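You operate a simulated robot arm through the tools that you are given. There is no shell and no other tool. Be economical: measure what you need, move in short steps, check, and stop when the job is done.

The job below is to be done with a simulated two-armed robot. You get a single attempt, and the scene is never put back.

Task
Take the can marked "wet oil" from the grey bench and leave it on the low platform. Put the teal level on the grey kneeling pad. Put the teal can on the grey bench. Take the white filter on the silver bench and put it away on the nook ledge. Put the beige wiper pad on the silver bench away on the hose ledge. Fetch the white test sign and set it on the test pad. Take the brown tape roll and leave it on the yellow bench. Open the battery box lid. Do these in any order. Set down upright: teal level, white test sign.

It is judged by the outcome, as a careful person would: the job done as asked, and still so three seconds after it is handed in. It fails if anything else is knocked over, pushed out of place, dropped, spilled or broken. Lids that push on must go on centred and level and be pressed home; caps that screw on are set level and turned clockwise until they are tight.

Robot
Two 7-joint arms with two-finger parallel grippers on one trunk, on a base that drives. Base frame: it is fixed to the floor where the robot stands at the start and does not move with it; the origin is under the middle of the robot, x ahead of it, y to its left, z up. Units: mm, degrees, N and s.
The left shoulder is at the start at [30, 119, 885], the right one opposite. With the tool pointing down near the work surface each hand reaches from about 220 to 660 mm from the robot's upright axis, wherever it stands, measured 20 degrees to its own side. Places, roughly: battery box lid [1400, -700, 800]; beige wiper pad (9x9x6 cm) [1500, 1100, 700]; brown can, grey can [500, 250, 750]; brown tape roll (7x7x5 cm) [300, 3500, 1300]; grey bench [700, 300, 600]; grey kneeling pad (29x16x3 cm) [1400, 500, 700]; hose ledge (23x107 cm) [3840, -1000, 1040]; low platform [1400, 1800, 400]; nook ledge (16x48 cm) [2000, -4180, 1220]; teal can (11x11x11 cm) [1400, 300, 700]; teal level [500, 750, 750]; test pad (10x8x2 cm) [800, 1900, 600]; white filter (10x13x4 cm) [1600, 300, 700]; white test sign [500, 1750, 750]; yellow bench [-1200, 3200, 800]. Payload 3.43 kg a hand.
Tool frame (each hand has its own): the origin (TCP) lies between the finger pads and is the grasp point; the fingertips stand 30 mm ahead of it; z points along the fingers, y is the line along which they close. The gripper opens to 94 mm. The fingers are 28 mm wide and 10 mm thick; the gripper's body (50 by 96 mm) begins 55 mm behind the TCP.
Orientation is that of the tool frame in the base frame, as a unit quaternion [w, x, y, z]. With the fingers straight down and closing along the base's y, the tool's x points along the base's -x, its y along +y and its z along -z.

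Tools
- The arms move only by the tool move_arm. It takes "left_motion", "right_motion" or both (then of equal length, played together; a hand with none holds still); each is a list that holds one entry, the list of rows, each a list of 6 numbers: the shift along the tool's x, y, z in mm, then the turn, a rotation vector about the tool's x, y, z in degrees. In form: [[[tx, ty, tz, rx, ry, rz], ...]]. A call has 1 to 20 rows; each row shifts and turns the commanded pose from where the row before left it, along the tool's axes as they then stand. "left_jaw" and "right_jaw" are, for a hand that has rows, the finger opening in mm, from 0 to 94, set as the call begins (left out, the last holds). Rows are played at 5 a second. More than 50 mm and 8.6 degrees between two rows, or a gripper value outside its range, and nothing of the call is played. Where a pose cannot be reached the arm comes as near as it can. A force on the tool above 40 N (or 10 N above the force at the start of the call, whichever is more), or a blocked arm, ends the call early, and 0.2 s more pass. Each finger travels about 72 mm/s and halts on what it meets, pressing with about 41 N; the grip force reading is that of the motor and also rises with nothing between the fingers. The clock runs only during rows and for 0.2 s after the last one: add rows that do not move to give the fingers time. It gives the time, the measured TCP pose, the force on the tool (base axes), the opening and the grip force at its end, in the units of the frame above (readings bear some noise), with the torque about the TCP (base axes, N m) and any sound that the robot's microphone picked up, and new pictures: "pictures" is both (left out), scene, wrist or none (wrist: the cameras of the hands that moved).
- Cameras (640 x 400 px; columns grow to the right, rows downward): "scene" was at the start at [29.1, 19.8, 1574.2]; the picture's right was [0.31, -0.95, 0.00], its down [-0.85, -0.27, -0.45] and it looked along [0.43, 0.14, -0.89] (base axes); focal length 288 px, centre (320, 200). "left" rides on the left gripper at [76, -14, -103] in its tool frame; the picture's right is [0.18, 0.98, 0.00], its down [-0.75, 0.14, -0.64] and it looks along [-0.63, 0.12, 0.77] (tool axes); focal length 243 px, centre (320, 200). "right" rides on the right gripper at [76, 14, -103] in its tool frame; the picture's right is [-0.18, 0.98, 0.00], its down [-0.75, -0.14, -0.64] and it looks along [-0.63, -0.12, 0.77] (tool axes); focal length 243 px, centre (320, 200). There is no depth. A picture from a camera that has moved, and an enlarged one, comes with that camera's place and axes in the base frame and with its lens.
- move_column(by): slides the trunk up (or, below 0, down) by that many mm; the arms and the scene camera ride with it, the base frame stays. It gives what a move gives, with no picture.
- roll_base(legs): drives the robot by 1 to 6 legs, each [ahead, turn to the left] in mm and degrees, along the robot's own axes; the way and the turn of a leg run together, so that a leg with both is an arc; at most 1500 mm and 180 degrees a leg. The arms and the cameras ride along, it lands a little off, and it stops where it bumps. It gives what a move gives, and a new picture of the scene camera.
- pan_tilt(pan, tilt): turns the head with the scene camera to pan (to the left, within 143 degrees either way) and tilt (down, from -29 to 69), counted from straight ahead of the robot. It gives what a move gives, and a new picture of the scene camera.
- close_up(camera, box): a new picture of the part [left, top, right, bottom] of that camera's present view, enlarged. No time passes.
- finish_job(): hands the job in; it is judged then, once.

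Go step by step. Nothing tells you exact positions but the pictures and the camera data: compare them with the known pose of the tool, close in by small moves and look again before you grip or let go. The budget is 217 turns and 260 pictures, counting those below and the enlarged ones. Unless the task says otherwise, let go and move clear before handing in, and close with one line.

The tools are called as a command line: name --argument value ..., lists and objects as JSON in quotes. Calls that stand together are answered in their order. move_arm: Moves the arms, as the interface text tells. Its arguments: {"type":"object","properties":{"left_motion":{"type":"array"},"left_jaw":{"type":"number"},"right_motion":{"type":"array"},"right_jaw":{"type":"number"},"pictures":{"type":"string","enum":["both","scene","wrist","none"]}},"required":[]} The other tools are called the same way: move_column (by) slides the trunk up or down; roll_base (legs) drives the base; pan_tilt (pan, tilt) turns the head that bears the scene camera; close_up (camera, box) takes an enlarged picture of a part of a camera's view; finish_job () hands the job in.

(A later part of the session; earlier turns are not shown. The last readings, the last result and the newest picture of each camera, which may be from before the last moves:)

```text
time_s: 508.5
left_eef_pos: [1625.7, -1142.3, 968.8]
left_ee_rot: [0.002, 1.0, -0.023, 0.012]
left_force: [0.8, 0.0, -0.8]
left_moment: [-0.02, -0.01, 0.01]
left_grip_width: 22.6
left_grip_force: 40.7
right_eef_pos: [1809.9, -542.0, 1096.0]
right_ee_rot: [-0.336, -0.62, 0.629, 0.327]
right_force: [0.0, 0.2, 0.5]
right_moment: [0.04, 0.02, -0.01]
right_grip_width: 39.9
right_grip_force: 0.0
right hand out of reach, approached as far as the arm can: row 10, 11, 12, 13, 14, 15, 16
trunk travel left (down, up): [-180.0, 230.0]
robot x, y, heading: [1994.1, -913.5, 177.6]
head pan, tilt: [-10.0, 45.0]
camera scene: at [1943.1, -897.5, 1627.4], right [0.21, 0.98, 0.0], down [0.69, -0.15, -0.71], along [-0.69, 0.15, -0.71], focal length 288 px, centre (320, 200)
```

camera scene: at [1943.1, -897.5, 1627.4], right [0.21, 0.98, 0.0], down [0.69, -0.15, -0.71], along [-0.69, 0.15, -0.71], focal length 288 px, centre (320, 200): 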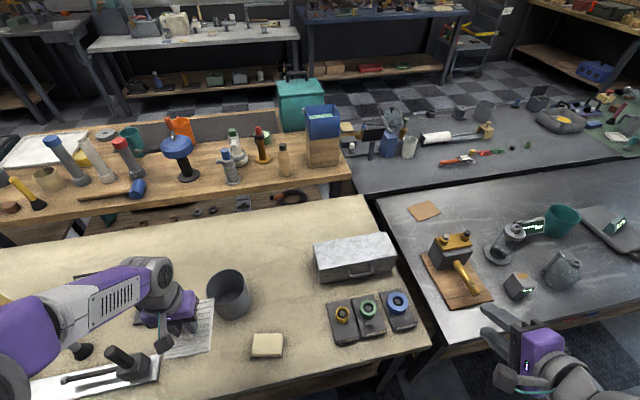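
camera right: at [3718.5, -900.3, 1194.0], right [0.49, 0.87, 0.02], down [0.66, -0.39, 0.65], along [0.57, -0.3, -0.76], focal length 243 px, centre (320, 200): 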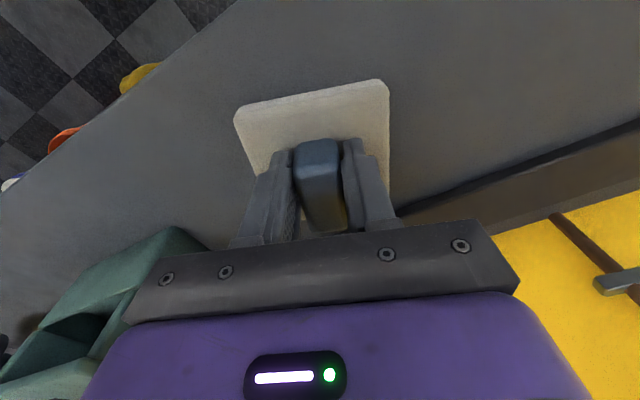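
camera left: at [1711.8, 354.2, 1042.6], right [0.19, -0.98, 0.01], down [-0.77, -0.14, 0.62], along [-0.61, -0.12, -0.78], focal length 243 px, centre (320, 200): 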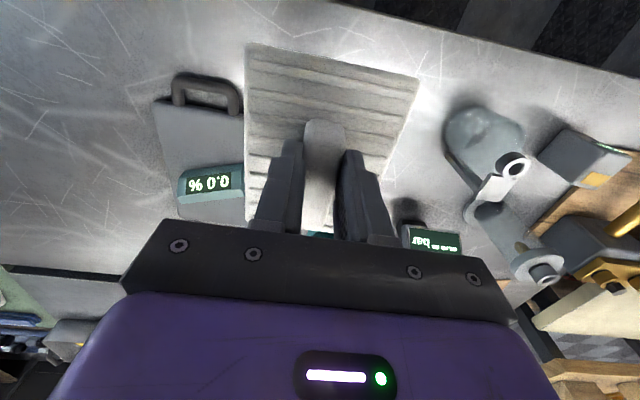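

move_arm --right_motion '[[[4.9, -1.6, 44, 0, 0, 0], [4.9, -1.6, 44, 0, 0, 0], [4.9, -1.6, 44, 0, 0, 0], [4.9, -1.6, 44, 0, 0, 0], [4.9, -1.6, 44, 0, 0, 0], [4.9, -1.6, 44, 0, 0, 0], [4.9, -1.6, 44, 0, 0, 0], [4.9, -1.6, 44, 0, 0, 0], [0, 0, 0, 0, 0, 0]]]' --pictures "both"

```text
time_s: 510.5
left_eef_pos: [1625.4, -1142.1, 969.6]
left_ee_rot: [0.002, 1.0, -0.023, 0.011]
left_force: [0.2, -0.2, -1.1]
left_moment: [0.03, 0.0, 0.05]
left_grip_width: 22.4
left_grip_force: 40.8
right_eef_pos: [1520.8, -560.9, 903.2]
right_ee_rot: [-0.335, -0.619, 0.63, 0.328]
right_force: [-0.6, 0.3, 0.3]
right_moment: [0.01, -0.02, -0.02]
right_grip_width: 39.8
right_grip_force: 0.0
right hand out of reach, approached as far as the arm can: row 1, 2
trunk travel left (down, up): [-180.0, 230.0]
robot x, y, heading: [1988.5, -913.5, 177.5]
head pan, tilt: [-10.0, 45.0]
camera scene: at [1944.1, -897.5, 1627.5], right [0.21, 0.98, 0.0], down [0.69, -0.15, -0.71], along [-0.69, 0.15, -0.71], focal length 288 px, centre (320, 200)
camera right: at [1597.7, -637.2, 973.9], right [-0.55, 0.2, 0.81], down [0.62, 0.75, 0.23], along [-0.56, 0.63, -0.54], focal length 243 px, centre (320, 200)
```

scene: 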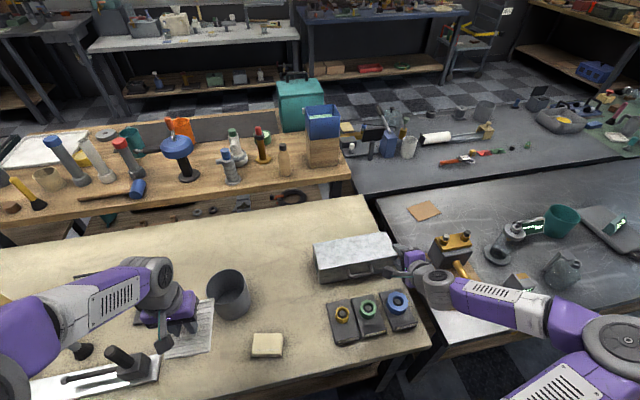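
right: 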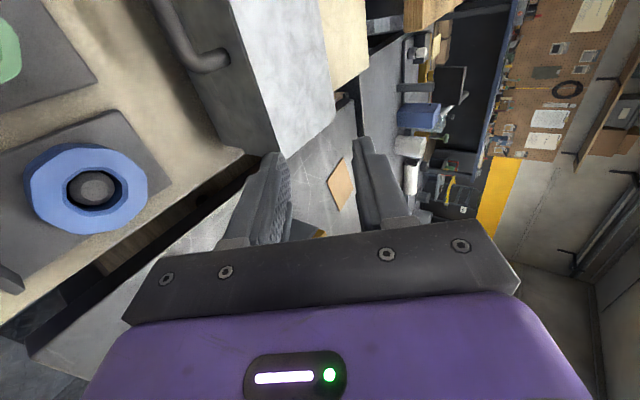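

move_arm --right_motion '[[[31, -27, 10, 0, 0, 0], [31, -27, 10, 0, 0, 0], [31, -27, 10, 0, 0, 0], [0, 0, 0, 0, 0, 0]]]' --pictures "wrist"

close_up --camera "scene" --box '[300, 225, 420, 300]'

```text
time_s: 511.5
left_eef_pos: [1624.5, -1142.2, 969.9]
left_ee_rot: [0.003, 1.0, -0.022, 0.011]
left_force: [0.3, 0.1, -0.4]
left_moment: [0.01, 0.03, -0.03]
left_grip_width: 22.6
left_grip_force: 41.0
right_eef_pos: [1540.0, -653.4, 819.4]
right_ee_rot: [-0.335, -0.619, 0.63, 0.328]
right_force: [0.6, -0.1, -0.6]
right_moment: [0.0, 0.01, -0.04]
right_grip_width: 40.0
right_grip_force: 0.0
trunk travel left (down, up): [-180.0, 230.0]
robot x, y, heading: [1993.9, -915.8, 177.7]
head pan, tilt: [-10.0, 45.0]
camera right: at [1616.4, -730.6, 889.6], right [-0.55, 0.2, 0.81], down [0.62, 0.75, 0.23], along [-0.56, 0.63, -0.54], focal length 243 px, centre (320, 200)
```

right: 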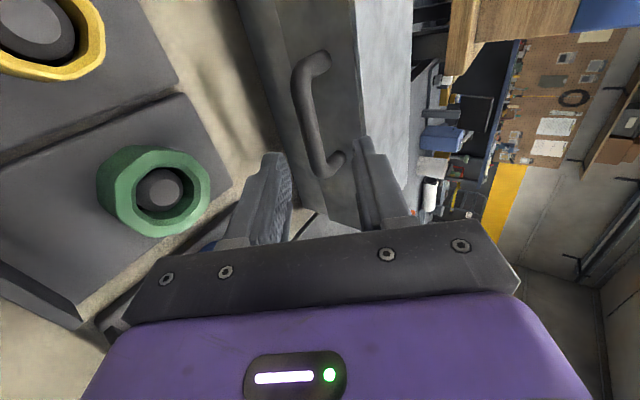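

```text
5.33 times, centred on (360, 262) of scene
camera zoom: at [1943.6, -897.1, 1627.5], right [0.21, 0.98, 0.0], down [0.69, -0.15, -0.71], along [-0.69, 0.15, -0.71], focal length 1534 px, centre (107, -133)
```

zoom: 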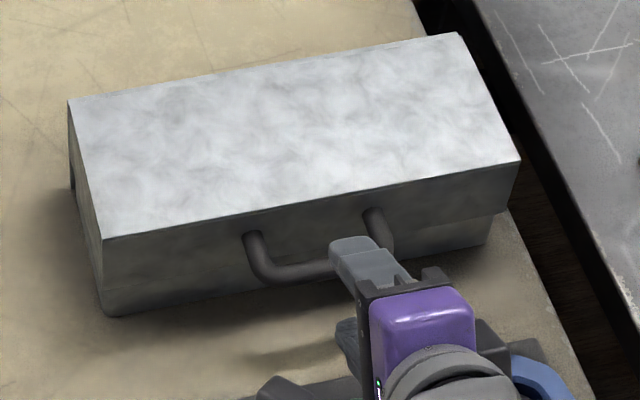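

The handle bar runs at about x 1471, z 757, from y -693 to -608. I'll line up, advance so that the fingers straddle the bar, and close.

move_arm --right_motion '[[[-2, -13, 0, 0, 0, 0], [0, 0, 25, 0, 0, 0], [0, 0, 25, 0, 0, 0], [0, 0, 14, 0, 0, 0], [0, 0, 13, 0, 0, 0], [0, 0, 0, 0, 0, 0]]]' --pictures "wrist"

```text
time_s: 512.6
left_eef_pos: [1626.8, -1140.9, 968.7]
left_ee_rot: [0.002, 1.0, -0.024, 0.012]
left_force: [-0.8, 0.4, -0.8]
left_moment: [0.03, 0.01, 0.04]
left_grip_width: 22.6
left_grip_force: 41.2
right_eef_pos: [1496.3, -654.7, 774.5]
right_ee_rot: [-0.337, -0.618, 0.629, 0.33]
right_force: [25.1, 2.0, 13.9]
right_moment: [0.02, 0.75, 0.02]
right_grip_width: 39.0
right_grip_force: 0.1
trunk travel left (down, up): [-180.0, 230.0]
robot x, y, heading: [1993.8, -912.5, 177.2]
head pan, tilt: [-10.0, 45.0]
stopped in row 5 (right hand): the force on the tool passed its limit at 43 N (the readings are from after the stop); the commanded pose is now the measured one
camera right: at [1572.7, -729.9, 843.5], right [-0.55, 0.2, 0.81], down [0.62, 0.75, 0.23], along [-0.57, 0.63, -0.54], focal length 243 px, centre (320, 200)
```

right: 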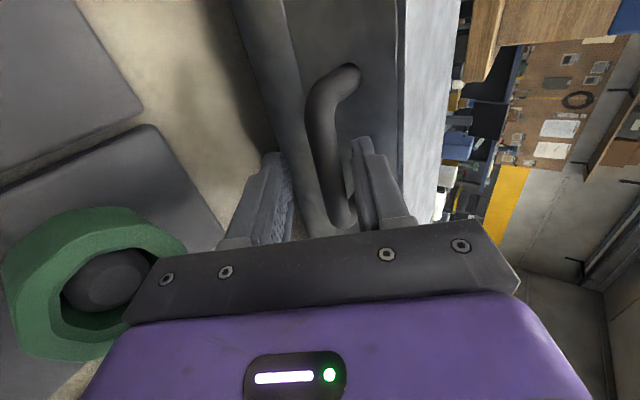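

move_arm --right_motion '[[[0, 0, -2, 0, 0, 0], [0, 0, 0, 0, 0, 0], [0, 0, 0, 0, 0, 0], [0, 0, 0, 0, 0, 0]]]' --right_jaw 0 --pictures "wrist"

```text
time_s: 513.6
left_eef_pos: [1626.2, -1142.3, 969.0]
left_ee_rot: [0.001, 1.0, -0.023, 0.011]
left_force: [-0.2, -0.2, -0.3]
left_moment: [0.0, -0.02, 0.02]
left_grip_width: 22.6
left_grip_force: 41.0
right_eef_pos: [1491.1, -653.5, 777.7]
right_ee_rot: [-0.34, -0.618, 0.626, 0.334]
right_force: [-12.2, 5.2, 31.8]
right_moment: [0.9, 0.2, 1.01]
right_grip_width: 14.0
right_grip_force: 44.7
trunk travel left (down, up): [-180.0, 230.0]
robot x, y, heading: [1989.8, -914.4, 177.5]
head pan, tilt: [-10.0, 45.0]
camera right: at [1570.1, -730.2, 847.2], right [-0.54, 0.2, 0.82], down [0.62, 0.75, 0.22], along [-0.57, 0.63, -0.53], focal length 243 px, centre (320, 200)
```

right: 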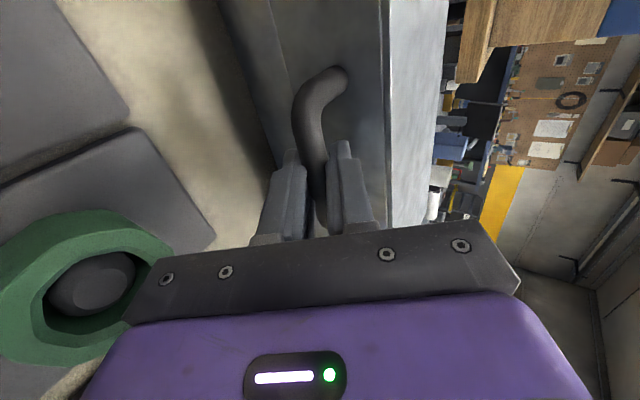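

The bar is held. I'll start lifting the lid along its arc, a few degrees first, watching the forces.

move_arm --right_motion '[[[0, 11.3, -6, 5, 0, 0], [0, 11.3, -6, 5, 0, 0], [0, 0, 0, 0, 0, 0]]]' --pictures "none"

```text
time_s: 514.4
left_eef_pos: [1625.7, -1141.3, 969.2]
left_ee_rot: [0.002, 1.0, -0.024, 0.011]
left_force: [-0.2, -0.9, -0.7]
left_moment: [0.0, -0.02, 0.0]
left_grip_width: 22.8
left_grip_force: 41.4
right_eef_pos: [1494.0, -653.8, 796.6]
right_ee_rot: [-0.279, -0.647, 0.656, 0.269]
right_force: [18.4, -2.0, -5.5]
right_moment: [0.95, -0.36, 0.94]
right_grip_width: 13.8
right_grip_force: 44.9
trunk travel left (down, up): [-180.0, 230.0]
robot x, y, heading: [1994.9, -918.0, 177.7]
head pan, tilt: [-10.0, 45.0]
```

move_arm --right_motion '[[[0, 10.1, -8, 5, 0, 0], [0, 10.1, -8, 5, 0, 0], [0, 10.1, -8, 5, 0, 0], [0, 0, 0, 0, 0, 0]]]' --pictures "wrist"

```text
time_s: 514.9
left_eef_pos: [1626.0, -1140.4, 968.5]
left_ee_rot: [0.003, 1.0, -0.023, 0.012]
left_force: [0.8, -0.3, 0.0]
left_moment: [0.02, -0.06, -0.02]
left_grip_width: 22.6
left_grip_force: 41.5
right_eef_pos: [1493.9, -654.1, 811.1]
right_ee_rot: [-0.242, -0.663, 0.67, 0.232]
right_force: [11.6, -3.6, -0.8]
right_moment: [1.74, -0.03, 0.49]
right_grip_width: 13.8
right_grip_force: 45.1
trunk travel left (down, up): [-180.0, 230.0]
robot x, y, heading: [1992.3, -915.5, 177.5]
head pan, tilt: [-10.0, 45.0]
stopped in row 2 (right hand): the force on the tool passed its limit at 41 N (the readings are from after the stop); the commanded pose is now the measured one
camera right: at [1547.8, -729.5, 899.4], right [-0.76, 0.2, 0.62], down [0.52, 0.76, 0.4], along [-0.39, 0.62, -0.68], focal length 243 px, centre (320, 200)
```

right: 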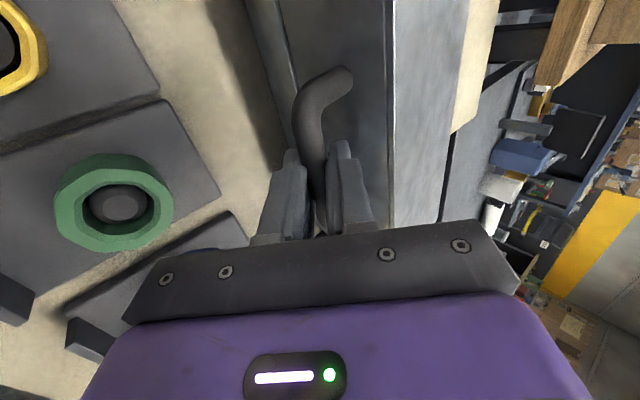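

move_arm --right_motion '[[[0, 8, -10.4, 5, 0, 0], [0, 9.4, -9.1, 5, 0, 0], [0, 9.4, -9.1, 5, 0, 0], [0, 9.4, -9.1, 5, 0, 0], [0, 0, 0, 0, 0, 0]]]' --pictures "none"

```text
time_s: 516.1
left_eef_pos: [1626.5, -1141.9, 968.7]
left_ee_rot: [0.002, 1.0, -0.024, 0.012]
left_force: [0.5, -0.5, -0.9]
left_moment: [0.02, -0.03, 0.0]
left_grip_width: 22.6
left_grip_force: 40.6
right_eef_pos: [1482.0, -654.7, 862.5]
right_ee_rot: [-0.125, -0.694, 0.7, 0.114]
right_force: [9.0, -3.8, 2.9]
right_moment: [0.85, 0.03, 1.1]
right_grip_width: 13.7
right_grip_force: 45.5
trunk travel left (down, up): [-180.0, 230.0]
robot x, y, heading: [1997.9, -916.9, 177.3]
head pan, tilt: [-10.0, 45.0]
```

move_arm --right_motion '[[[0, 9.5, -9.1, 5, 0, 0], [0, 9.5, -9.1, 5, 0, 0], [0, 9.5, -9.1, 5, 0, 0], [0, 9.5, -9.1, 5, 0, 0], [0, 0, 0, 0, 0, 0]]]' --pictures "scene"

```text
time_s: 517.3
left_eef_pos: [1625.8, -1142.9, 968.7]
left_ee_rot: [0.001, 1.0, -0.023, 0.01]
left_force: [-0.7, 0.3, 0.3]
left_moment: [-0.01, -0.01, 0.02]
left_grip_width: 22.5
left_grip_force: 41.0
right_eef_pos: [1469.3, -654.0, 885.1]
right_ee_rot: [-0.065, -0.702, 0.708, 0.052]
right_force: [7.2, -8.6, 2.7]
right_moment: [-0.62, -0.12, 1.36]
right_grip_width: 13.7
right_grip_force: 45.2
right hand out of reach, approached as far as the arm can: row 3, 4
trunk travel left (down, up): [-180.0, 230.0]
robot x, y, heading: [1992.7, -909.8, 177.6]
head pan, tilt: [-10.0, 45.0]
camera scene: at [1945.5, -898.4, 1627.5], right [0.22, 0.98, 0.0], down [0.69, -0.15, -0.71], along [-0.69, 0.15, -0.71], focal length 288 px, centre (320, 200)
```

scene: 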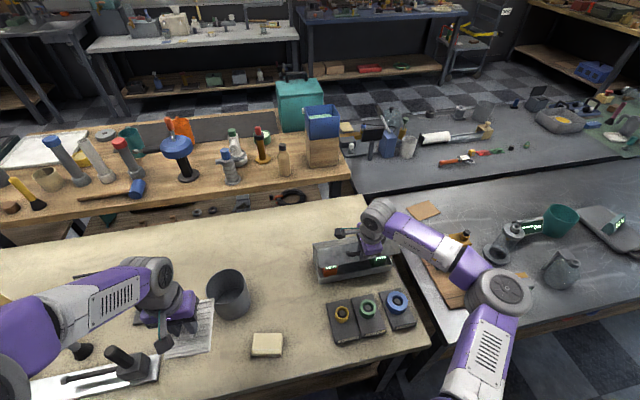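

The lid is about 43° open, with its inside visible. I'll loosen the grip slightly so the bar can pivot on the lower finger, and carry on up the arc, tilting the hand back for reach.

move_arm --right_motion '[[[0, 12.6, -13, -6.6, 0, 0], [0, 15.1, -10.4, -6, 0, 0], [0, 17, -5.9, -6, 0, 0], [0, 17.9, -1.2, -6, 0, 0], [0, 0, 0, 0, 0, 0]]]' --right_jaw 22 --pictures "scene"

```text
time_s: 518.5
left_eef_pos: [1625.9, -1140.9, 968.8]
left_ee_rot: [0.002, 1.0, -0.024, 0.012]
left_force: [0.4, -0.1, -0.6]
left_moment: [0.01, 0.0, 0.01]
left_grip_width: 22.8
left_grip_force: 40.6
right_eef_pos: [1418.7, -650.4, 935.8]
right_ee_rot: [-0.213, -0.671, 0.681, 0.202]
right_force: [2.1, 0.2, 2.8]
right_moment: [-0.03, -0.03, 0.03]
right_grip_width: 22.4
right_grip_force: 0.1
trunk travel left (down, up): [-180.0, 230.0]
robot x, y, heading: [1993.5, -913.3, 177.3]
head pan, tilt: [-10.0, 45.0]
camera scene: at [1944.4, -897.1, 1627.4], right [0.22, 0.98, 0.0], down [0.69, -0.15, -0.71], along [-0.69, 0.15, -0.71], focal length 288 px, centre (320, 200)
```

scene: 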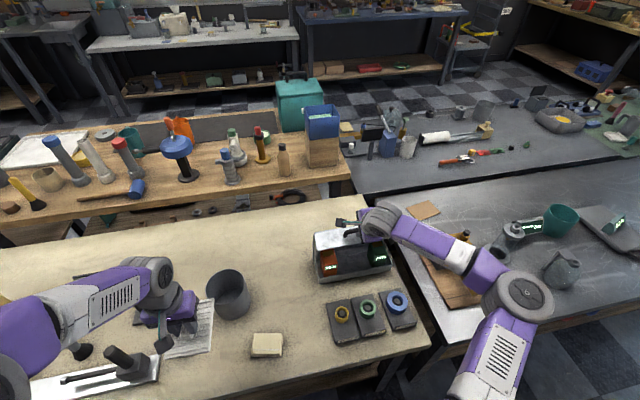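

The lid stands at about 75°. Continuing over the top.

move_arm --right_motion '[[[0, 23.9, 4.6, -2, 0, 0], [0, 22.8, 8.7, -2, 0, 0], [0, 20.9, 12.5, -2, 0, 0], [0, 0, 0, 0, 0, 0]]]' --pictures "scene"

```text
time_s: 519.5
left_eef_pos: [1625.3, -1143.2, 967.5]
left_ee_rot: [0.001, 1.0, -0.023, 0.012]
left_force: [0.7, 0.0, 0.5]
left_moment: [0.0, 0.02, -0.03]
left_grip_width: 22.4
left_grip_force: 41.3
right_eef_pos: [1364.9, -636.4, 953.1]
right_ee_rot: [-0.243, -0.664, 0.669, 0.229]
right_force: [0.1, -16.8, -8.4]
right_moment: [-0.42, -0.14, 0.01]
right_grip_width: 25.0
right_grip_force: 2.4
right hand out of reach, approached as far as the arm can: row 2, 3
trunk travel left (down, up): [-180.0, 230.0]
robot x, y, heading: [1993.6, -915.3, 177.4]
head pan, tilt: [-10.0, 45.0]
camera scene: at [1943.2, -899.5, 1627.3], right [0.22, 0.98, 0.0], down [0.69, -0.15, -0.71], along [-0.69, 0.15, -0.71], focal length 288 px, centre (320, 200)
```

scene: 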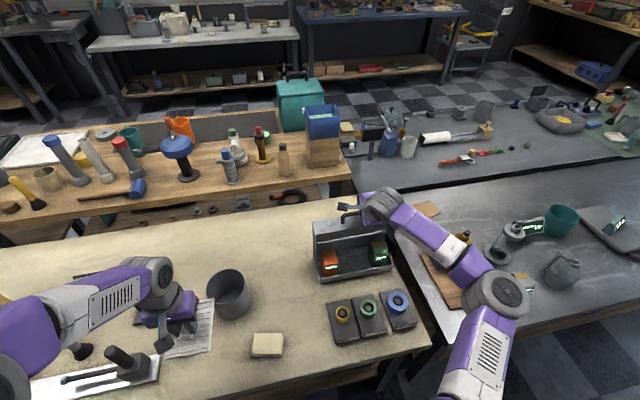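

The lid is nearly upright and the arm is at full reach, so I'll push it just past vertical by creeping the base forward.

roll_base --legs '[[45, 0]]'

```text
time_s: 520.5
left_eef_pos: [1592.1, -1140.5, 969.1]
left_ee_rot: [0.002, 1.0, -0.023, 0.011]
left_force: [0.0, -0.1, -1.1]
left_moment: [0.02, -0.01, 0.01]
left_grip_width: 22.7
left_grip_force: 41.4
right_eef_pos: [1336.6, -637.5, 951.6]
right_ee_rot: [-0.24, -0.666, 0.67, 0.223]
right_force: [14.3, -3.1, -1.2]
right_moment: [0.09, 0.07, -0.06]
right_grip_width: 28.9
right_grip_force: 6.2
trunk travel left (down, up): [-180.0, 230.0]
robot x, y, heading: [1955.5, -913.0, 177.5]
head pan, tilt: [-10.0, 45.0]
stopped in leg 1: the force on the tool passed its limit at 57 N (the readings are from after the stop); the commanded pose is now the measured one
camera scene: at [1912.3, -896.0, 1627.5], right [0.22, 0.98, 0.0], down [0.69, -0.15, -0.71], along [-0.69, 0.15, -0.71], focal length 288 px, centre (320, 200)
```

scene: 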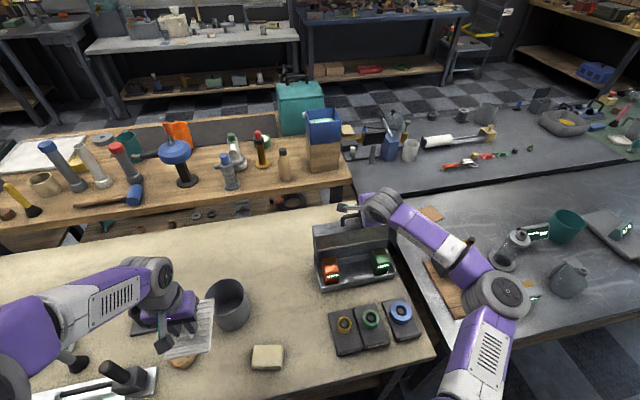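

The lid has come up against its stop at roughly 105°. I'll open the fingers and withdraw straight back.

move_arm --right_motion '[[[0, -3, -3, 0, 0, 0], [0, 0, 0, 0, 0, 0], [0, 0, 0, 0, 0, 0]]]' --right_jaw 44 --pictures "none"

move_arm --right_motion '[[[0, 0, -20, 0, 0, 0], [0, 0, -30, 0, 0, 0], [0, 0, -40, 0, 0, 0], [0, 0, -45, 0, 0, 0], [0, 0, -45, 0, 0, 0], [0, 0, 0, 0, 0, 0]]]' --pictures "scene"

```text
time_s: 521.2
left_eef_pos: [1592.3, -1141.2, 968.3]
left_ee_rot: [0.002, 1.0, -0.024, 0.012]
left_force: [0.3, 0.3, -0.4]
left_moment: [-0.03, 0.0, 0.02]
left_grip_width: 22.2
left_grip_force: 40.7
right_eef_pos: [1337.8, -637.0, 955.0]
right_ee_rot: [-0.242, -0.665, 0.67, 0.225]
right_force: [-5.4, -3.1, 12.5]
right_moment: [0.11, 0.56, 0.14]
right_grip_width: 37.2
right_grip_force: 0.0
trunk travel left (down, up): [-180.0, 230.0]
robot x, y, heading: [1958.7, -911.7, 177.4]
head pan, tilt: [-10.0, 45.0]
```

```text
time_s: 522.6
left_eef_pos: [1589.9, -1139.6, 968.9]
left_ee_rot: [0.002, 1.0, -0.023, 0.012]
left_force: [0.7, 0.2, -0.3]
left_moment: [0.02, 0.0, 0.0]
left_grip_width: 22.6
left_grip_force: 41.2
right_eef_pos: [1449.7, -633.2, 1095.2]
right_ee_rot: [-0.242, -0.665, 0.67, 0.224]
right_force: [-0.3, -0.2, 1.1]
right_moment: [0.01, -0.02, -0.02]
right_grip_width: 44.2
right_grip_force: 0.0
trunk travel left (down, up): [-180.0, 230.0]
robot x, y, heading: [1958.8, -915.6, 177.3]
head pan, tilt: [-10.0, 45.0]
camera scene: at [1909.0, -895.5, 1627.4], right [0.22, 0.98, 0.0], down [0.69, -0.15, -0.71], along [-0.69, 0.15, -0.71], focal length 288 px, centre (320, 200)
```

scene: 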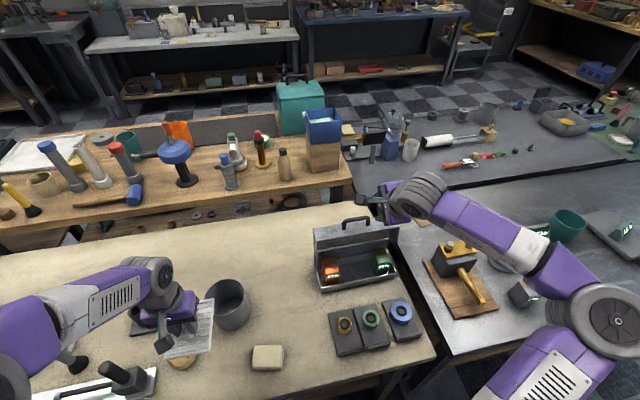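

The lid stays open and the batteries are visible. Next is the teal can at about [1411,280]: I'll bring the right hand in, point it down again, and drive over.

move_arm --right_motion '[[[0, -39, -13, 0, 0, 0], [0, -39, -13, 0, 0, 0], [0, -39, -13, 0, 0, 0], [0, -39, -13, 0, 0, 0], [0, -39, -13, 0, 0, 0], [0, 0, 0, 6.6, 0, 0], [0, 0, 0, 6.6, 0, 0], [0, 0, 0, 6.6, 0, 0], [0, 0, 0, 6.6, 0, 0], [0, 0, 0, 6.6, 0, 0], [0, 0, 0, 0, 0, -8], [0, 0, 0, 0, 0, -8], [0, 0, 0, 0, 0, -8], [0, 0, 0, 0, 0, -8], [0, 0, 0, 0, 0, -8], [0, 0, 0, 0, 0, -8], [0, 0, 0, 0, 0, -8], [0, 0, 0, 0, 0, -8], [0, 0, 0, 0, 0, -8], [0, 0, 0, 0, 0, -8]]]' --pictures "none"

roll_base --legs '[[-120, 0], [0, -87], [1050, 0], [0, 90], [60, 0]]'

```text
time_s: 526.9
left_eef_pos: [1590.7, -1140.9, 968.6]
left_ee_rot: [0.002, 1.0, -0.024, 0.013]
left_force: [0.3, -0.1, -0.9]
left_moment: [-0.02, -0.01, 0.0]
left_grip_width: 22.6
left_grip_force: 40.6
right_eef_pos: [1633.6, -627.8, 1029.8]
right_ee_rot: [0.017, 0.995, -0.087, -0.045]
right_force: [0.0, -0.5, -0.3]
right_moment: [-0.01, -0.01, 0.02]
right_grip_width: 44.3
right_grip_force: 0.0
right hand out of reach, approached as far as the arm can: row 5
trunk travel left (down, up): [-180.0, 230.0]
robot x, y, heading: [1956.4, -912.8, 177.5]
head pan, tilt: [-10.0, 45.0]
```

```text
time_s: 541.2
left_eef_pos: [1647.5, -111.6, 968.3]
left_ee_rot: [0.002, 1.0, -0.001, 0.013]
left_force: [0.0, 0.2, 0.1]
left_moment: [-0.03, -0.03, 0.01]
left_grip_width: 22.8
left_grip_force: 41.2
right_eef_pos: [1667.5, 402.4, 1029.5]
right_ee_rot: [0.018, 0.997, -0.066, -0.045]
right_force: [0.3, 0.4, -0.6]
right_moment: [0.03, -0.03, -0.01]
right_grip_width: 43.8
right_grip_force: 0.1
trunk travel left (down, up): [-180.0, 230.0]
robot x, y, heading: [2006.6, 136.3, -180.2]
head pan, tilt: [-10.0, 45.0]
camera scene: at [1953.7, 147.5, 1627.4], right [0.17, 0.99, 0.0], down [0.7, -0.12, -0.71], along [-0.7, 0.12, -0.71], focal length 288 px, centre (320, 200)
```

scene: 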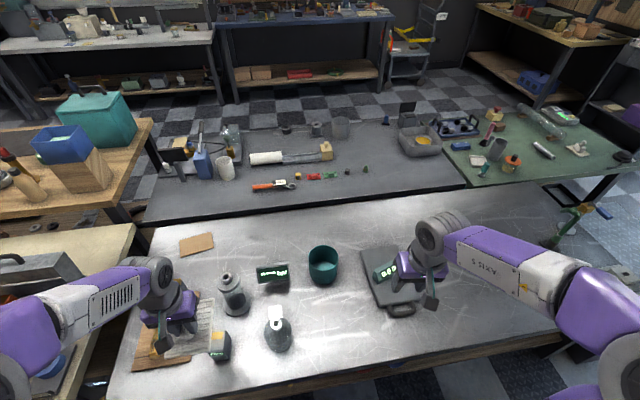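

move_arm --right_motion '[[[0, 0, 0, 1.7, 5.3, -5], [0, 0, 0, 0, 0, -2.5], [-40, 13, 20, 0, 0, 0], [-40, 13, 20, 0, 0, 0], [-40, 13, 20, 0, 0, 0], [-40, 13, 20, 0, 0, 0], [-40, 13, 20, 0, 0, 0], [-40, 13, 20, 0, 0, 0], [-37, 13, 20, 0, 0, 0], [0, 0, 10, 0, 0, 0], [0, 0, 0, 0, 0, 0]]]' --right_jaw 50 --pictures "wrist"

```text
time_s: 543.6
left_eef_pos: [1647.5, -110.8, 968.3]
left_ee_rot: [0.002, 1.0, -0.001, 0.013]
left_force: [-0.5, 0.4, -0.8]
left_moment: [-0.02, -0.02, 0.02]
left_grip_width: 22.5
left_grip_force: 40.7
right_eef_pos: [1407.6, 319.2, 896.0]
right_ee_rot: [0.004, 1.0, 0.001, 0.001]
right_force: [0.1, 0.2, 0.3]
right_moment: [-0.01, 0.03, 0.03]
right_grip_width: 50.1
right_grip_force: 0.0
right hand out of reach, approached as far as the arm can: row 2, 3
trunk travel left (down, up): [-180.0, 230.0]
robot x, y, heading: [2006.5, 131.9, -179.5]
head pan, tilt: [-10.0, 45.0]
camera right: at [1483.7, 305.7, 999.2], right [-0.18, -0.98, 0.01], down [-0.76, 0.15, 0.64], along [-0.63, 0.11, -0.77], focal length 243 px, centre (320, 200)
```

right: 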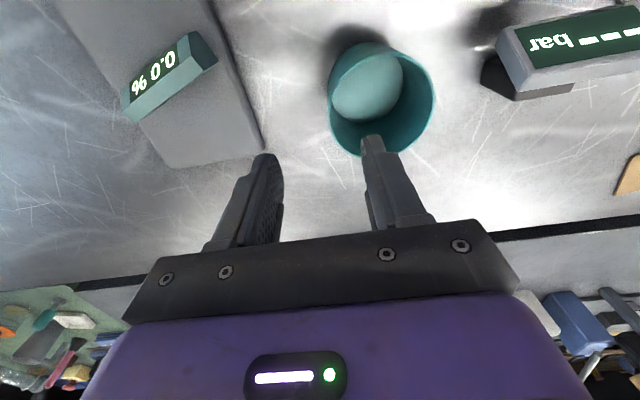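

The can's north wall is at [1402,306]. I'll descend astride it and grip.

move_arm --right_motion '[[[-5, 13, 20, 0, 0, 0], [0, 0, 40, 0, 0, 0], [0, 0, 40, 0, 0, 0], [0, 0, 25, 0, 0, 0], [0, 0, 6, 0, 0, 0], [0, 0, 0, 0, 0, 0]]]' --pictures "wrist"

move_arm --right_motion '[[[0, 0, 0, 0, 0, 0], [0, 0, 0, 0, 0, 0], [0, 0, 0, 0, 0, 0], [0, 0, 0, 0, 0, 0]]]' --right_jaw 0 --pictures "none"

```text
time_s: 545.0
left_eef_pos: [1647.9, -111.7, 968.3]
left_ee_rot: [0.002, 1.0, -0.002, 0.012]
left_force: [0.6, 0.7, -0.5]
left_moment: [0.0, 0.02, 0.03]
left_grip_width: 22.6
left_grip_force: 40.9
right_eef_pos: [1402.9, 304.3, 766.0]
right_ee_rot: [0.005, 1.0, 0.0, 0.001]
right_force: [-1.0, 0.3, 0.5]
right_moment: [-0.01, 0.02, -0.02]
right_grip_width: 49.9
right_grip_force: 0.1
trunk travel left (down, up): [-180.0, 230.0]
robot x, y, heading: [2003.8, 130.5, -180.1]
head pan, tilt: [-10.0, 45.0]
camera right: at [1479.4, 291.2, 869.8], right [-0.18, -0.98, 0.01], down [-0.75, 0.15, 0.64], along [-0.63, 0.11, -0.77], focal length 243 px, centre (320, 200)
```

right: 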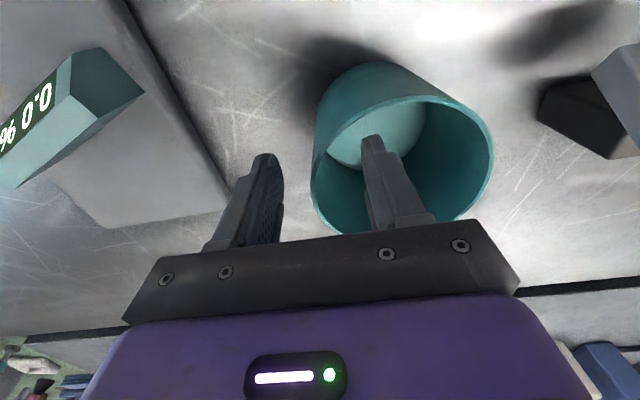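

```text
time_s: 546.0
left_eef_pos: [1648.3, -112.1, 969.0]
left_ee_rot: [0.002, 1.0, -0.001, 0.012]
left_force: [0.2, 0.0, 0.4]
left_moment: [0.02, -0.02, 0.02]
left_grip_width: 22.5
left_grip_force: 41.2
right_eef_pos: [1403.3, 305.1, 768.0]
right_ee_rot: [0.004, 1.0, 0.0, 0.001]
right_force: [-0.3, -0.7, 2.6]
right_moment: [-0.28, -0.14, 0.08]
right_grip_width: 6.4
right_grip_force: 40.5
trunk travel left (down, up): [-180.0, 230.0]
robot x, y, heading: [2005.8, 135.5, -180.0]
head pan, tilt: [-10.0, 45.0]
```

move_arm --right_motion '[[[0, 0, -10, 0, 0, 0], [0, 0, -30, 0, 0, 0], [0, 0, -45, 0, 0, 0], [0, 0, -45, 0, 0, 0], [0, 0, -45, 0, 0, 0], [0, 0, -45, 0, 0, 0], [45, 0, -10, 0, 0, 0], [45, 0, 0, 0, 0, 0], [45, -10, 0, 0, 0, 0], [45, -10, 0, 0, 0, 0], [45, -10, 0, 0, 0, 0], [45, -10, 0, 0, 0, 0], [0, 0, 0, 0, 0, 0]]]' --pictures "scene"

```text
time_s: 548.8
left_eef_pos: [1647.2, -111.0, 968.2]
left_ee_rot: [0.002, 1.0, -0.001, 0.012]
left_force: [0.7, 0.2, 0.6]
left_moment: [0.0, -0.01, 0.02]
left_grip_width: 22.6
left_grip_force: 41.0
right_eef_pos: [1669.0, 347.6, 998.5]
right_ee_rot: [0.004, 1.0, 0.0, 0.0]
right_force: [0.0, -0.4, -0.1]
right_moment: [0.03, -0.01, 0.03]
right_grip_width: 6.1
right_grip_force: 40.6
trunk travel left (down, up): [-180.0, 230.0]
robot x, y, heading: [2003.4, 133.3, -180.1]
head pan, tilt: [-10.0, 45.0]
camera scene: at [1954.6, 147.7, 1627.4], right [0.17, 0.99, 0.0], down [0.7, -0.12, -0.71], along [-0.7, 0.12, -0.71], focal length 288 px, centre (320, 200)
```

scene: 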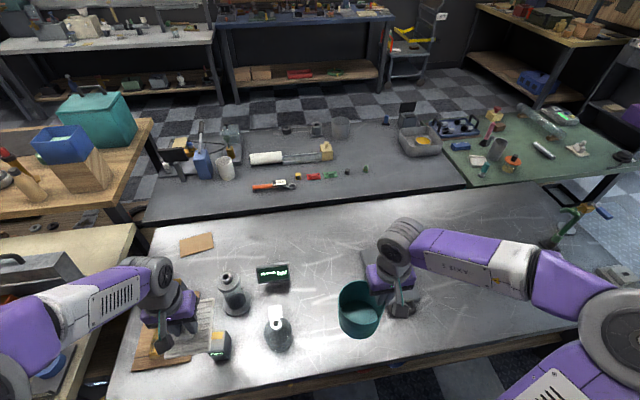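

The teal can is lifted. Now I'll raise the trunk and retrace the route south towards the nook with the filter and the can.

move_column --by 200

roll_base --legs '[[-120, 0], [0, 97], [1500, 0], [780, 0], [0, -52]]'

```text
time_s: 550.9
left_eef_pos: [1648.3, -111.0, 1168.1]
left_ee_rot: [0.001, 1.0, -0.001, 0.013]
left_force: [0.4, 0.3, -0.6]
left_moment: [0.0, -0.02, -0.01]
left_grip_width: 22.7
left_grip_force: 40.9
right_eef_pos: [1669.5, 347.4, 1197.2]
right_ee_rot: [0.004, 1.0, 0.001, 0.001]
right_force: [-1.4, 0.7, -0.8]
right_moment: [-0.02, 0.0, -0.04]
right_grip_width: 6.6
right_grip_force: 40.4
trunk travel left (down, up): [-380.0, 30.0]
robot x, y, heading: [2006.5, 130.3, -179.7]
head pan, tilt: [-10.0, 45.0]
```

```text
time_s: 569.3
left_eef_pos: [2301.3, -2548.5, 1167.5]
left_ee_rot: [-0.003, 0.924, 0.383, 0.013]
left_force: [-0.1, -0.2, -1.1]
left_moment: [-0.02, 0.02, 0.0]
left_grip_width: 22.3
left_grip_force: 40.7
right_eef_pos: [1991.7, -2210.9, 1198.6]
right_ee_rot: [0.003, 0.923, 0.384, 0.002]
right_force: [-0.3, 0.2, -0.6]
right_moment: [0.04, 0.02, 0.0]
right_grip_width: 5.9
right_grip_force: 40.4
trunk travel left (down, up): [-380.0, 30.0]
robot x, y, heading: [2378.2, -2121.5, -134.6]
head pan, tilt: [-10.0, 45.0]
camera scene: at [2335.3, -2147.8, 1827.4], right [-0.58, 0.82, 0.0], down [0.58, 0.41, -0.71], along [-0.58, -0.41, -0.71], focal length 288 px, centre (320, 200)
```

scene: 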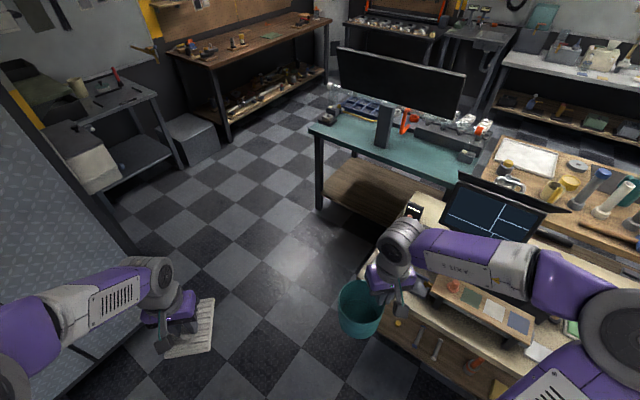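

The way is clear. I'll pass between the bench and the tall cabinet, then face the nook ledge.

roll_base --legs '[[0, 7.6], [1500, 0], [0, 18], [550, 0], [0, 59], [400, 0]]'

roll_base --legs '[[0, 50]]'

```text
time_s: 585.2
left_eef_pos: [1879.6, -4188.6, 1166.8]
left_ee_rot: [-0.022, 0.438, 0.899, 0.01]
left_force: [0.0, 0.5, 0.3]
left_moment: [0.01, 0.02, 0.0]
left_grip_width: 22.6
left_grip_force: 40.8
right_eef_pos: [1510.2, -4455.7, 1196.4]
right_ee_rot: [0.001, 0.438, 0.899, 0.005]
right_force: [0.0, 0.1, -0.7]
right_moment: [0.02, -0.02, -0.01]
right_grip_width: 5.3
right_grip_force: 39.6
trunk travel left (down, up): [-380.0, 30.0]
robot x, y, heading: [1475.8, -4059.1, -51.9]
head pan, tilt: [-10.0, 45.0]
stopped in leg 6: the force on the tool passed its limit at 76 N (the readings are from after the stop); the commanded pose is now the measured one
camera scene: at [1492.1, -4107.4, 1827.3], right [-0.88, -0.47, 0.0], down [-0.33, 0.63, -0.71], along [0.33, -0.62, -0.71], focal length 288 px, centre (320, 200)
```

scene: 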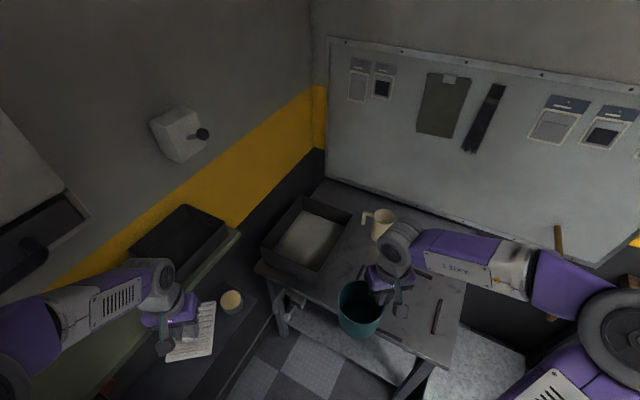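

```text
time_s: 586.3
left_eef_pos: [1879.8, -4153.7, 1167.6]
left_ee_rot: [-0.026, 0.403, 0.915, 0.006]
left_force: [-14.1, -4.2, 5.0]
left_moment: [0.26, -0.9, -0.08]
left_grip_width: 22.6
left_grip_force: 41.3
right_eef_pos: [1545.1, -4448.6, 1198.7]
right_ee_rot: [0.002, 0.397, 0.918, 0.005]
right_force: [0.0, -0.1, 0.1]
right_moment: [-0.01, 0.04, 0.0]
right_grip_width: 5.6
right_grip_force: 40.1
trunk travel left (down, up): [-380.0, 30.0]
robot x, y, heading: [1473.6, -4056.4, -47.1]
head pan, tilt: [-10.0, 45.0]
stopped in leg 1: the force on the tool passed its limit at 45 N (the readings are from after the stop); the commanded pose is now the measured one
camera scene: at [1493.2, -4103.0, 1827.5], right [-0.84, -0.54, 0.0], down [-0.38, 0.59, -0.71], along [0.39, -0.59, -0.71], focal length 288 px, centre (320, 200)
```

scene: 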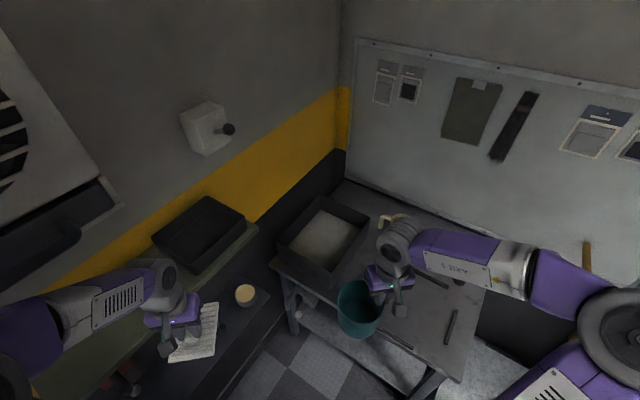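

The filter hand brushed the ledge's front edge. I'll back off, raise the left hand above ledge height and inspect.

roll_base --legs '[[-130, 0]]'

move_arm --left_motion '[[[0, 0, -45, 0, 0, 0], [0, 0, -45, 0, 0, 0], [0, 0, -45, 0, 0, 0], [0, 0, -10, 0, 0, 0], [0, 0, 0, 0, 0, 0]]]' --pictures "wrist"

```text
time_s: 587.2
left_eef_pos: [1861.3, -4126.1, 1170.1]
left_ee_rot: [-0.017, 0.403, 0.915, 0.005]
left_force: [0.4, 1.6, -0.3]
left_moment: [-0.08, -0.02, 0.01]
left_grip_width: 22.6
left_grip_force: 41.0
right_eef_pos: [1519.1, -4419.6, 1199.2]
right_ee_rot: [0.003, 0.397, 0.918, 0.004]
right_force: [-0.6, 0.5, -0.6]
right_moment: [-0.07, -0.04, 0.0]
right_grip_width: 5.3
right_grip_force: 40.1
trunk travel left (down, up): [-380.0, 30.0]
robot x, y, heading: [1446.6, -4031.9, -46.9]
head pan, tilt: [-10.0, 45.0]
stopped in leg 1: the force on the tool passed its limit at 46 N (the readings are from after the stop); the commanded pose is now the measured one
camera scene: at [1467.9, -4072.2, 1827.6], right [-0.84, -0.54, 0.0], down [-0.38, 0.59, -0.71], along [0.39, -0.6, -0.7], focal length 288 px, centre (320, 200)
```

scene: 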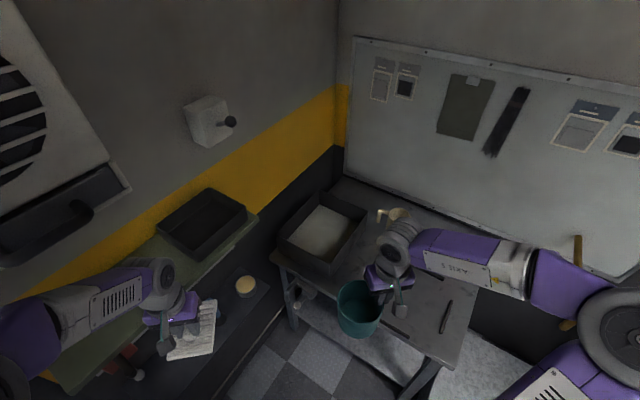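

```text
time_s: 588.4
left_eef_pos: [1858.8, -4139.7, 1315.7]
left_ee_rot: [-0.02, 0.406, 0.914, 0.009]
left_force: [-4.3, 0.2, -1.9]
left_moment: [0.01, 0.56, -0.05]
left_grip_width: 24.7
left_grip_force: 41.1
right_eef_pos: [1516.6, -4428.1, 1196.4]
right_ee_rot: [0.003, 0.398, 0.917, 0.007]
right_force: [-0.9, -0.8, -0.3]
right_moment: [-0.01, 0.02, 0.01]
right_grip_width: 5.2
right_grip_force: 40.0
trunk travel left (down, up): [-380.0, 30.0]
robot x, y, heading: [1446.8, -4032.6, -47.2]
head pan, tilt: [-10.0, 45.0]
camera left: at [1800.1, -4096.9, 1420.8], right [0.61, 0.8, 0.01], down [0.63, -0.48, 0.61], along [0.49, -0.36, -0.79], focal length 243 px, centre (320, 200)
```

left: 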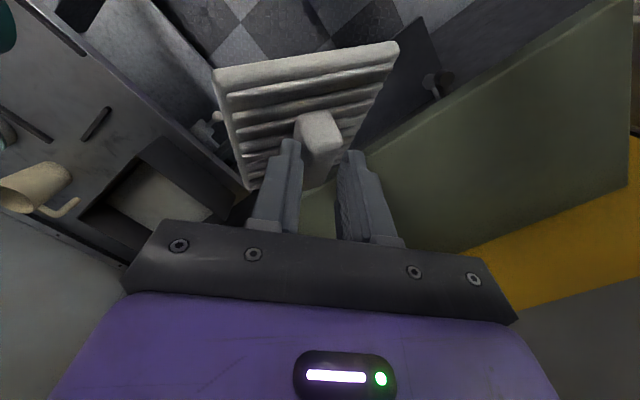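

move_arm --left_motion '[[[0, 0, -20, 0, 0, 0], [25, 0, -10, 0, 0, 0], [30, 0, 0, 0, 0, 0], [0, 0, 0, 0, 0, 0]]]' --pictures "both"

```text
time_s: 589.4
left_eef_pos: [1833.6, -4094.9, 1345.5]
left_ee_rot: [-0.019, 0.402, 0.915, 0.005]
left_force: [0.0, 0.3, 0.2]
left_moment: [0.01, -0.01, 0.02]
left_grip_width: 24.6
left_grip_force: 40.9
right_eef_pos: [1523.8, -4426.0, 1197.5]
right_ee_rot: [0.002, 0.397, 0.918, 0.006]
right_force: [0.8, 0.1, -2.2]
right_moment: [-0.01, 0.04, 0.02]
right_grip_width: 5.3
right_grip_force: 39.8
trunk travel left (down, up): [-380.0, 30.0]
robot x, y, heading: [1448.7, -4032.2, -47.1]
head pan, tilt: [-10.0, 45.0]
camera scene: at [1473.9, -4079.5, 1827.4], right [-0.84, -0.54, 0.0], down [-0.38, 0.59, -0.71], along [0.38, -0.59, -0.71], focal length 288 px, centre (320, 200)
camera left: at [1773.5, -4053.3, 1451.7], right [0.6, 0.8, 0.0], down [0.63, -0.47, 0.61], along [0.49, -0.37, -0.79], focal length 243 px, centre (320, 200)
```

scene: 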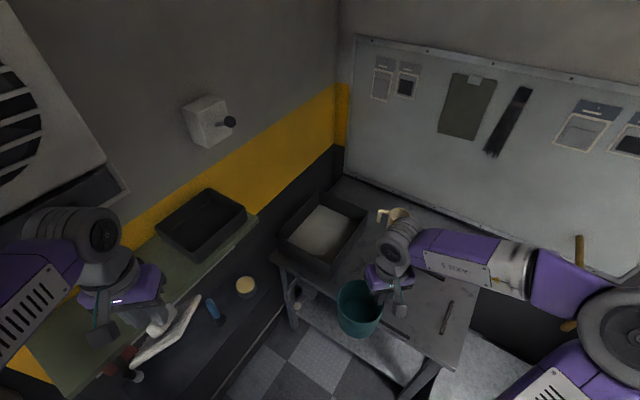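
left: 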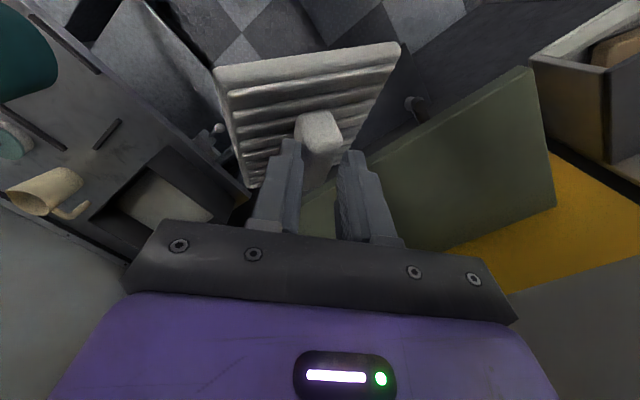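

The filter is free but tipped about 24° in the grip. The ledge spans x 1912–2085 from y -3936 southwards, with a black box at its south end. I'll swing the base a little and level the plate by tilting the hand.

roll_base --legs '[[0, 28]]'

move_arm --left_motion '[[[0, 0, 0, 0, 0, -8], [0, 0, 0, 0, 0, -8], [0, 0, 0, 0, -8, 0], [0, 0, 0, 0, -8, 0], [0, 0, 0, 0, -8, 0], [0, 0, 0, 0, 0, 0]]]' --pictures "wrist"

```text
time_s: 591.2
left_eef_pos: [1815.0, -3906.9, 1346.7]
left_ee_rot: [-0.019, 0.167, 0.986, 0.0]
left_force: [0.1, 0.4, 0.2]
left_moment: [0.01, 0.01, 0.04]
left_grip_width: 24.2
left_grip_force: 41.1
right_eef_pos: [1699.7, -4343.5, 1197.8]
right_ee_rot: [0.0, 0.161, 0.987, 0.005]
right_force: [1.0, -0.6, -0.2]
right_moment: [-0.02, 0.0, 0.0]
right_grip_width: 5.1
right_grip_force: 40.1
trunk travel left (down, up): [-380.0, 30.0]
robot x, y, heading: [1447.6, -4033.8, -18.9]
head pan, tilt: [-10.0, 45.0]
camera scene: at [1491.8, -4061.2, 1827.4], right [-0.48, -0.88, 0.0], down [-0.62, 0.34, -0.71], along [0.62, -0.34, -0.71], focal length 288 px, centre (320, 200)
```

scene: 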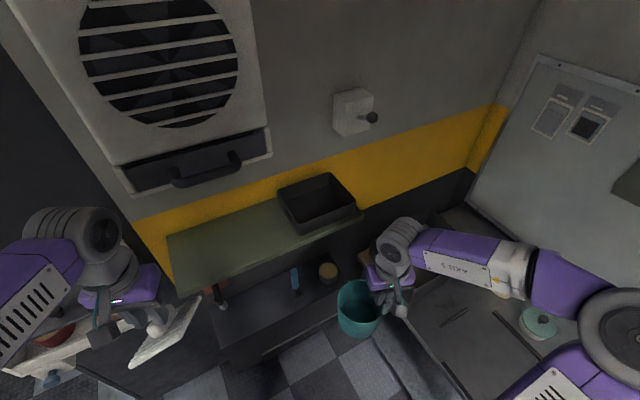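

```text
time_s: 592.6
left_eef_pos: [1816.7, -3908.1, 1346.7]
left_ee_rot: [0.19, 0.029, 0.981, -0.003]
left_force: [0.2, 0.2, -0.1]
left_moment: [0.01, -0.01, -0.01]
left_grip_width: 23.4
left_grip_force: 40.6
right_eef_pos: [1700.6, -4343.2, 1197.7]
right_ee_rot: [0.0, 0.162, 0.987, 0.005]
right_force: [0.5, -0.1, -0.5]
right_moment: [-0.01, 0.05, 0.0]
right_grip_width: 5.2
right_grip_force: 39.6
trunk travel left (down, up): [-380.0, 30.0]
robot x, y, heading: [1446.0, -4033.5, -18.7]
head pan, tilt: [-10.0, 45.0]
camera left: at [1706.4, -3916.5, 1413.2], right [-0.11, 0.99, -0.06], down [0.47, 0.11, 0.88], along [0.88, 0.07, -0.48], focal length 243 px, centre (320, 200)
```

left: 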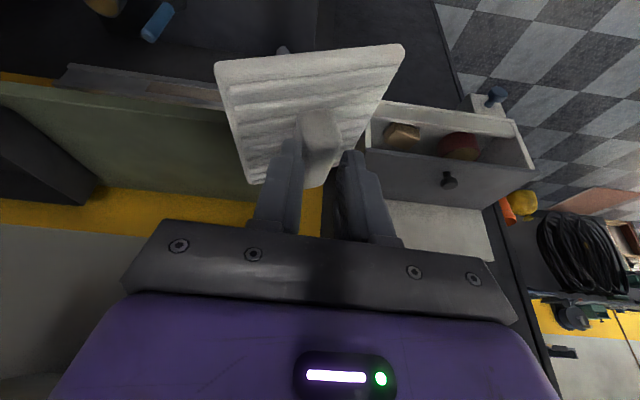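

The plate is now nearly level. I'll carry it over the ledge to about [1998,-4060].

move_arm --left_motion '[[[0, 0, 0, 0, -4, 0], [-32, -28, 12.8, 0, 0, 0], [-32, -28, 12.8, 0, 0, 0], [-32, -28, 12.8, 0, 0, 0], [-32, -28, 12.8, 0, 0, 0], [-32, -29, 12.8, 0, 0, 0], [0, 0, 0, 0, 0, 0]]]' --pictures "both"

```text
time_s: 594.4
left_eef_pos: [1934.1, -4013.5, 1352.6]
left_ee_rot: [0.211, 0.019, 0.977, 0.013]
left_force: [0.6, -0.5, 0.2]
left_moment: [0.0, 0.02, 0.03]
left_grip_width: 23.0
left_grip_force: 41.0
right_eef_pos: [1667.7, -4322.0, 1209.7]
right_ee_rot: [0.014, 0.161, 0.987, -0.002]
right_force: [-1.7, -0.2, -1.1]
right_moment: [0.04, -0.06, 0.01]
right_grip_width: 5.2
right_grip_force: 39.3
trunk travel left (down, up): [-380.0, 30.0]
robot x, y, heading: [1447.3, -4029.7, -18.1]
head pan, tilt: [-10.0, 45.0]
stopped in row 7 (left hand): the arm was blocked; the commanded pose is now the measured one
camera scene: at [1446.6, -4025.4, 1828.8], right [-0.47, -0.88, 0.01], down [-0.61, 0.32, -0.73], along [0.64, -0.35, -0.69], focal length 288 px, centre (320, 200)
camera left: at [1821.3, -4026.3, 1413.9], right [-0.14, 0.99, -0.05], down [0.43, 0.1, 0.9], along [0.89, 0.1, -0.43], focal length 243 px, centre (320, 200)
```

scene: 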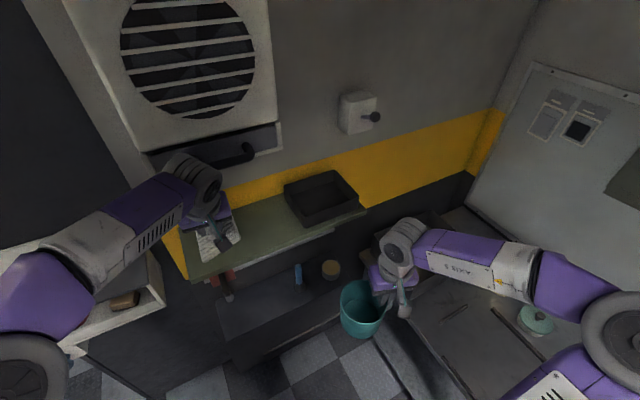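
left: 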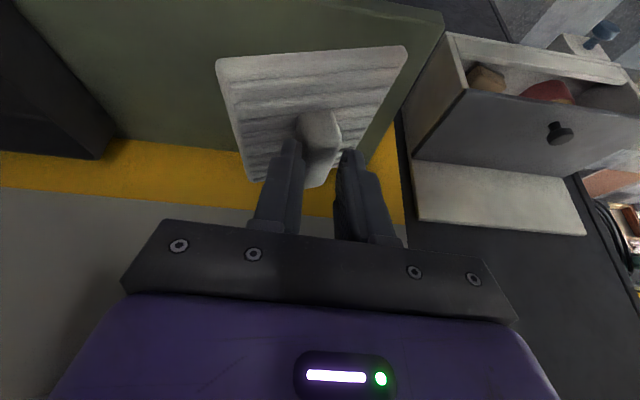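

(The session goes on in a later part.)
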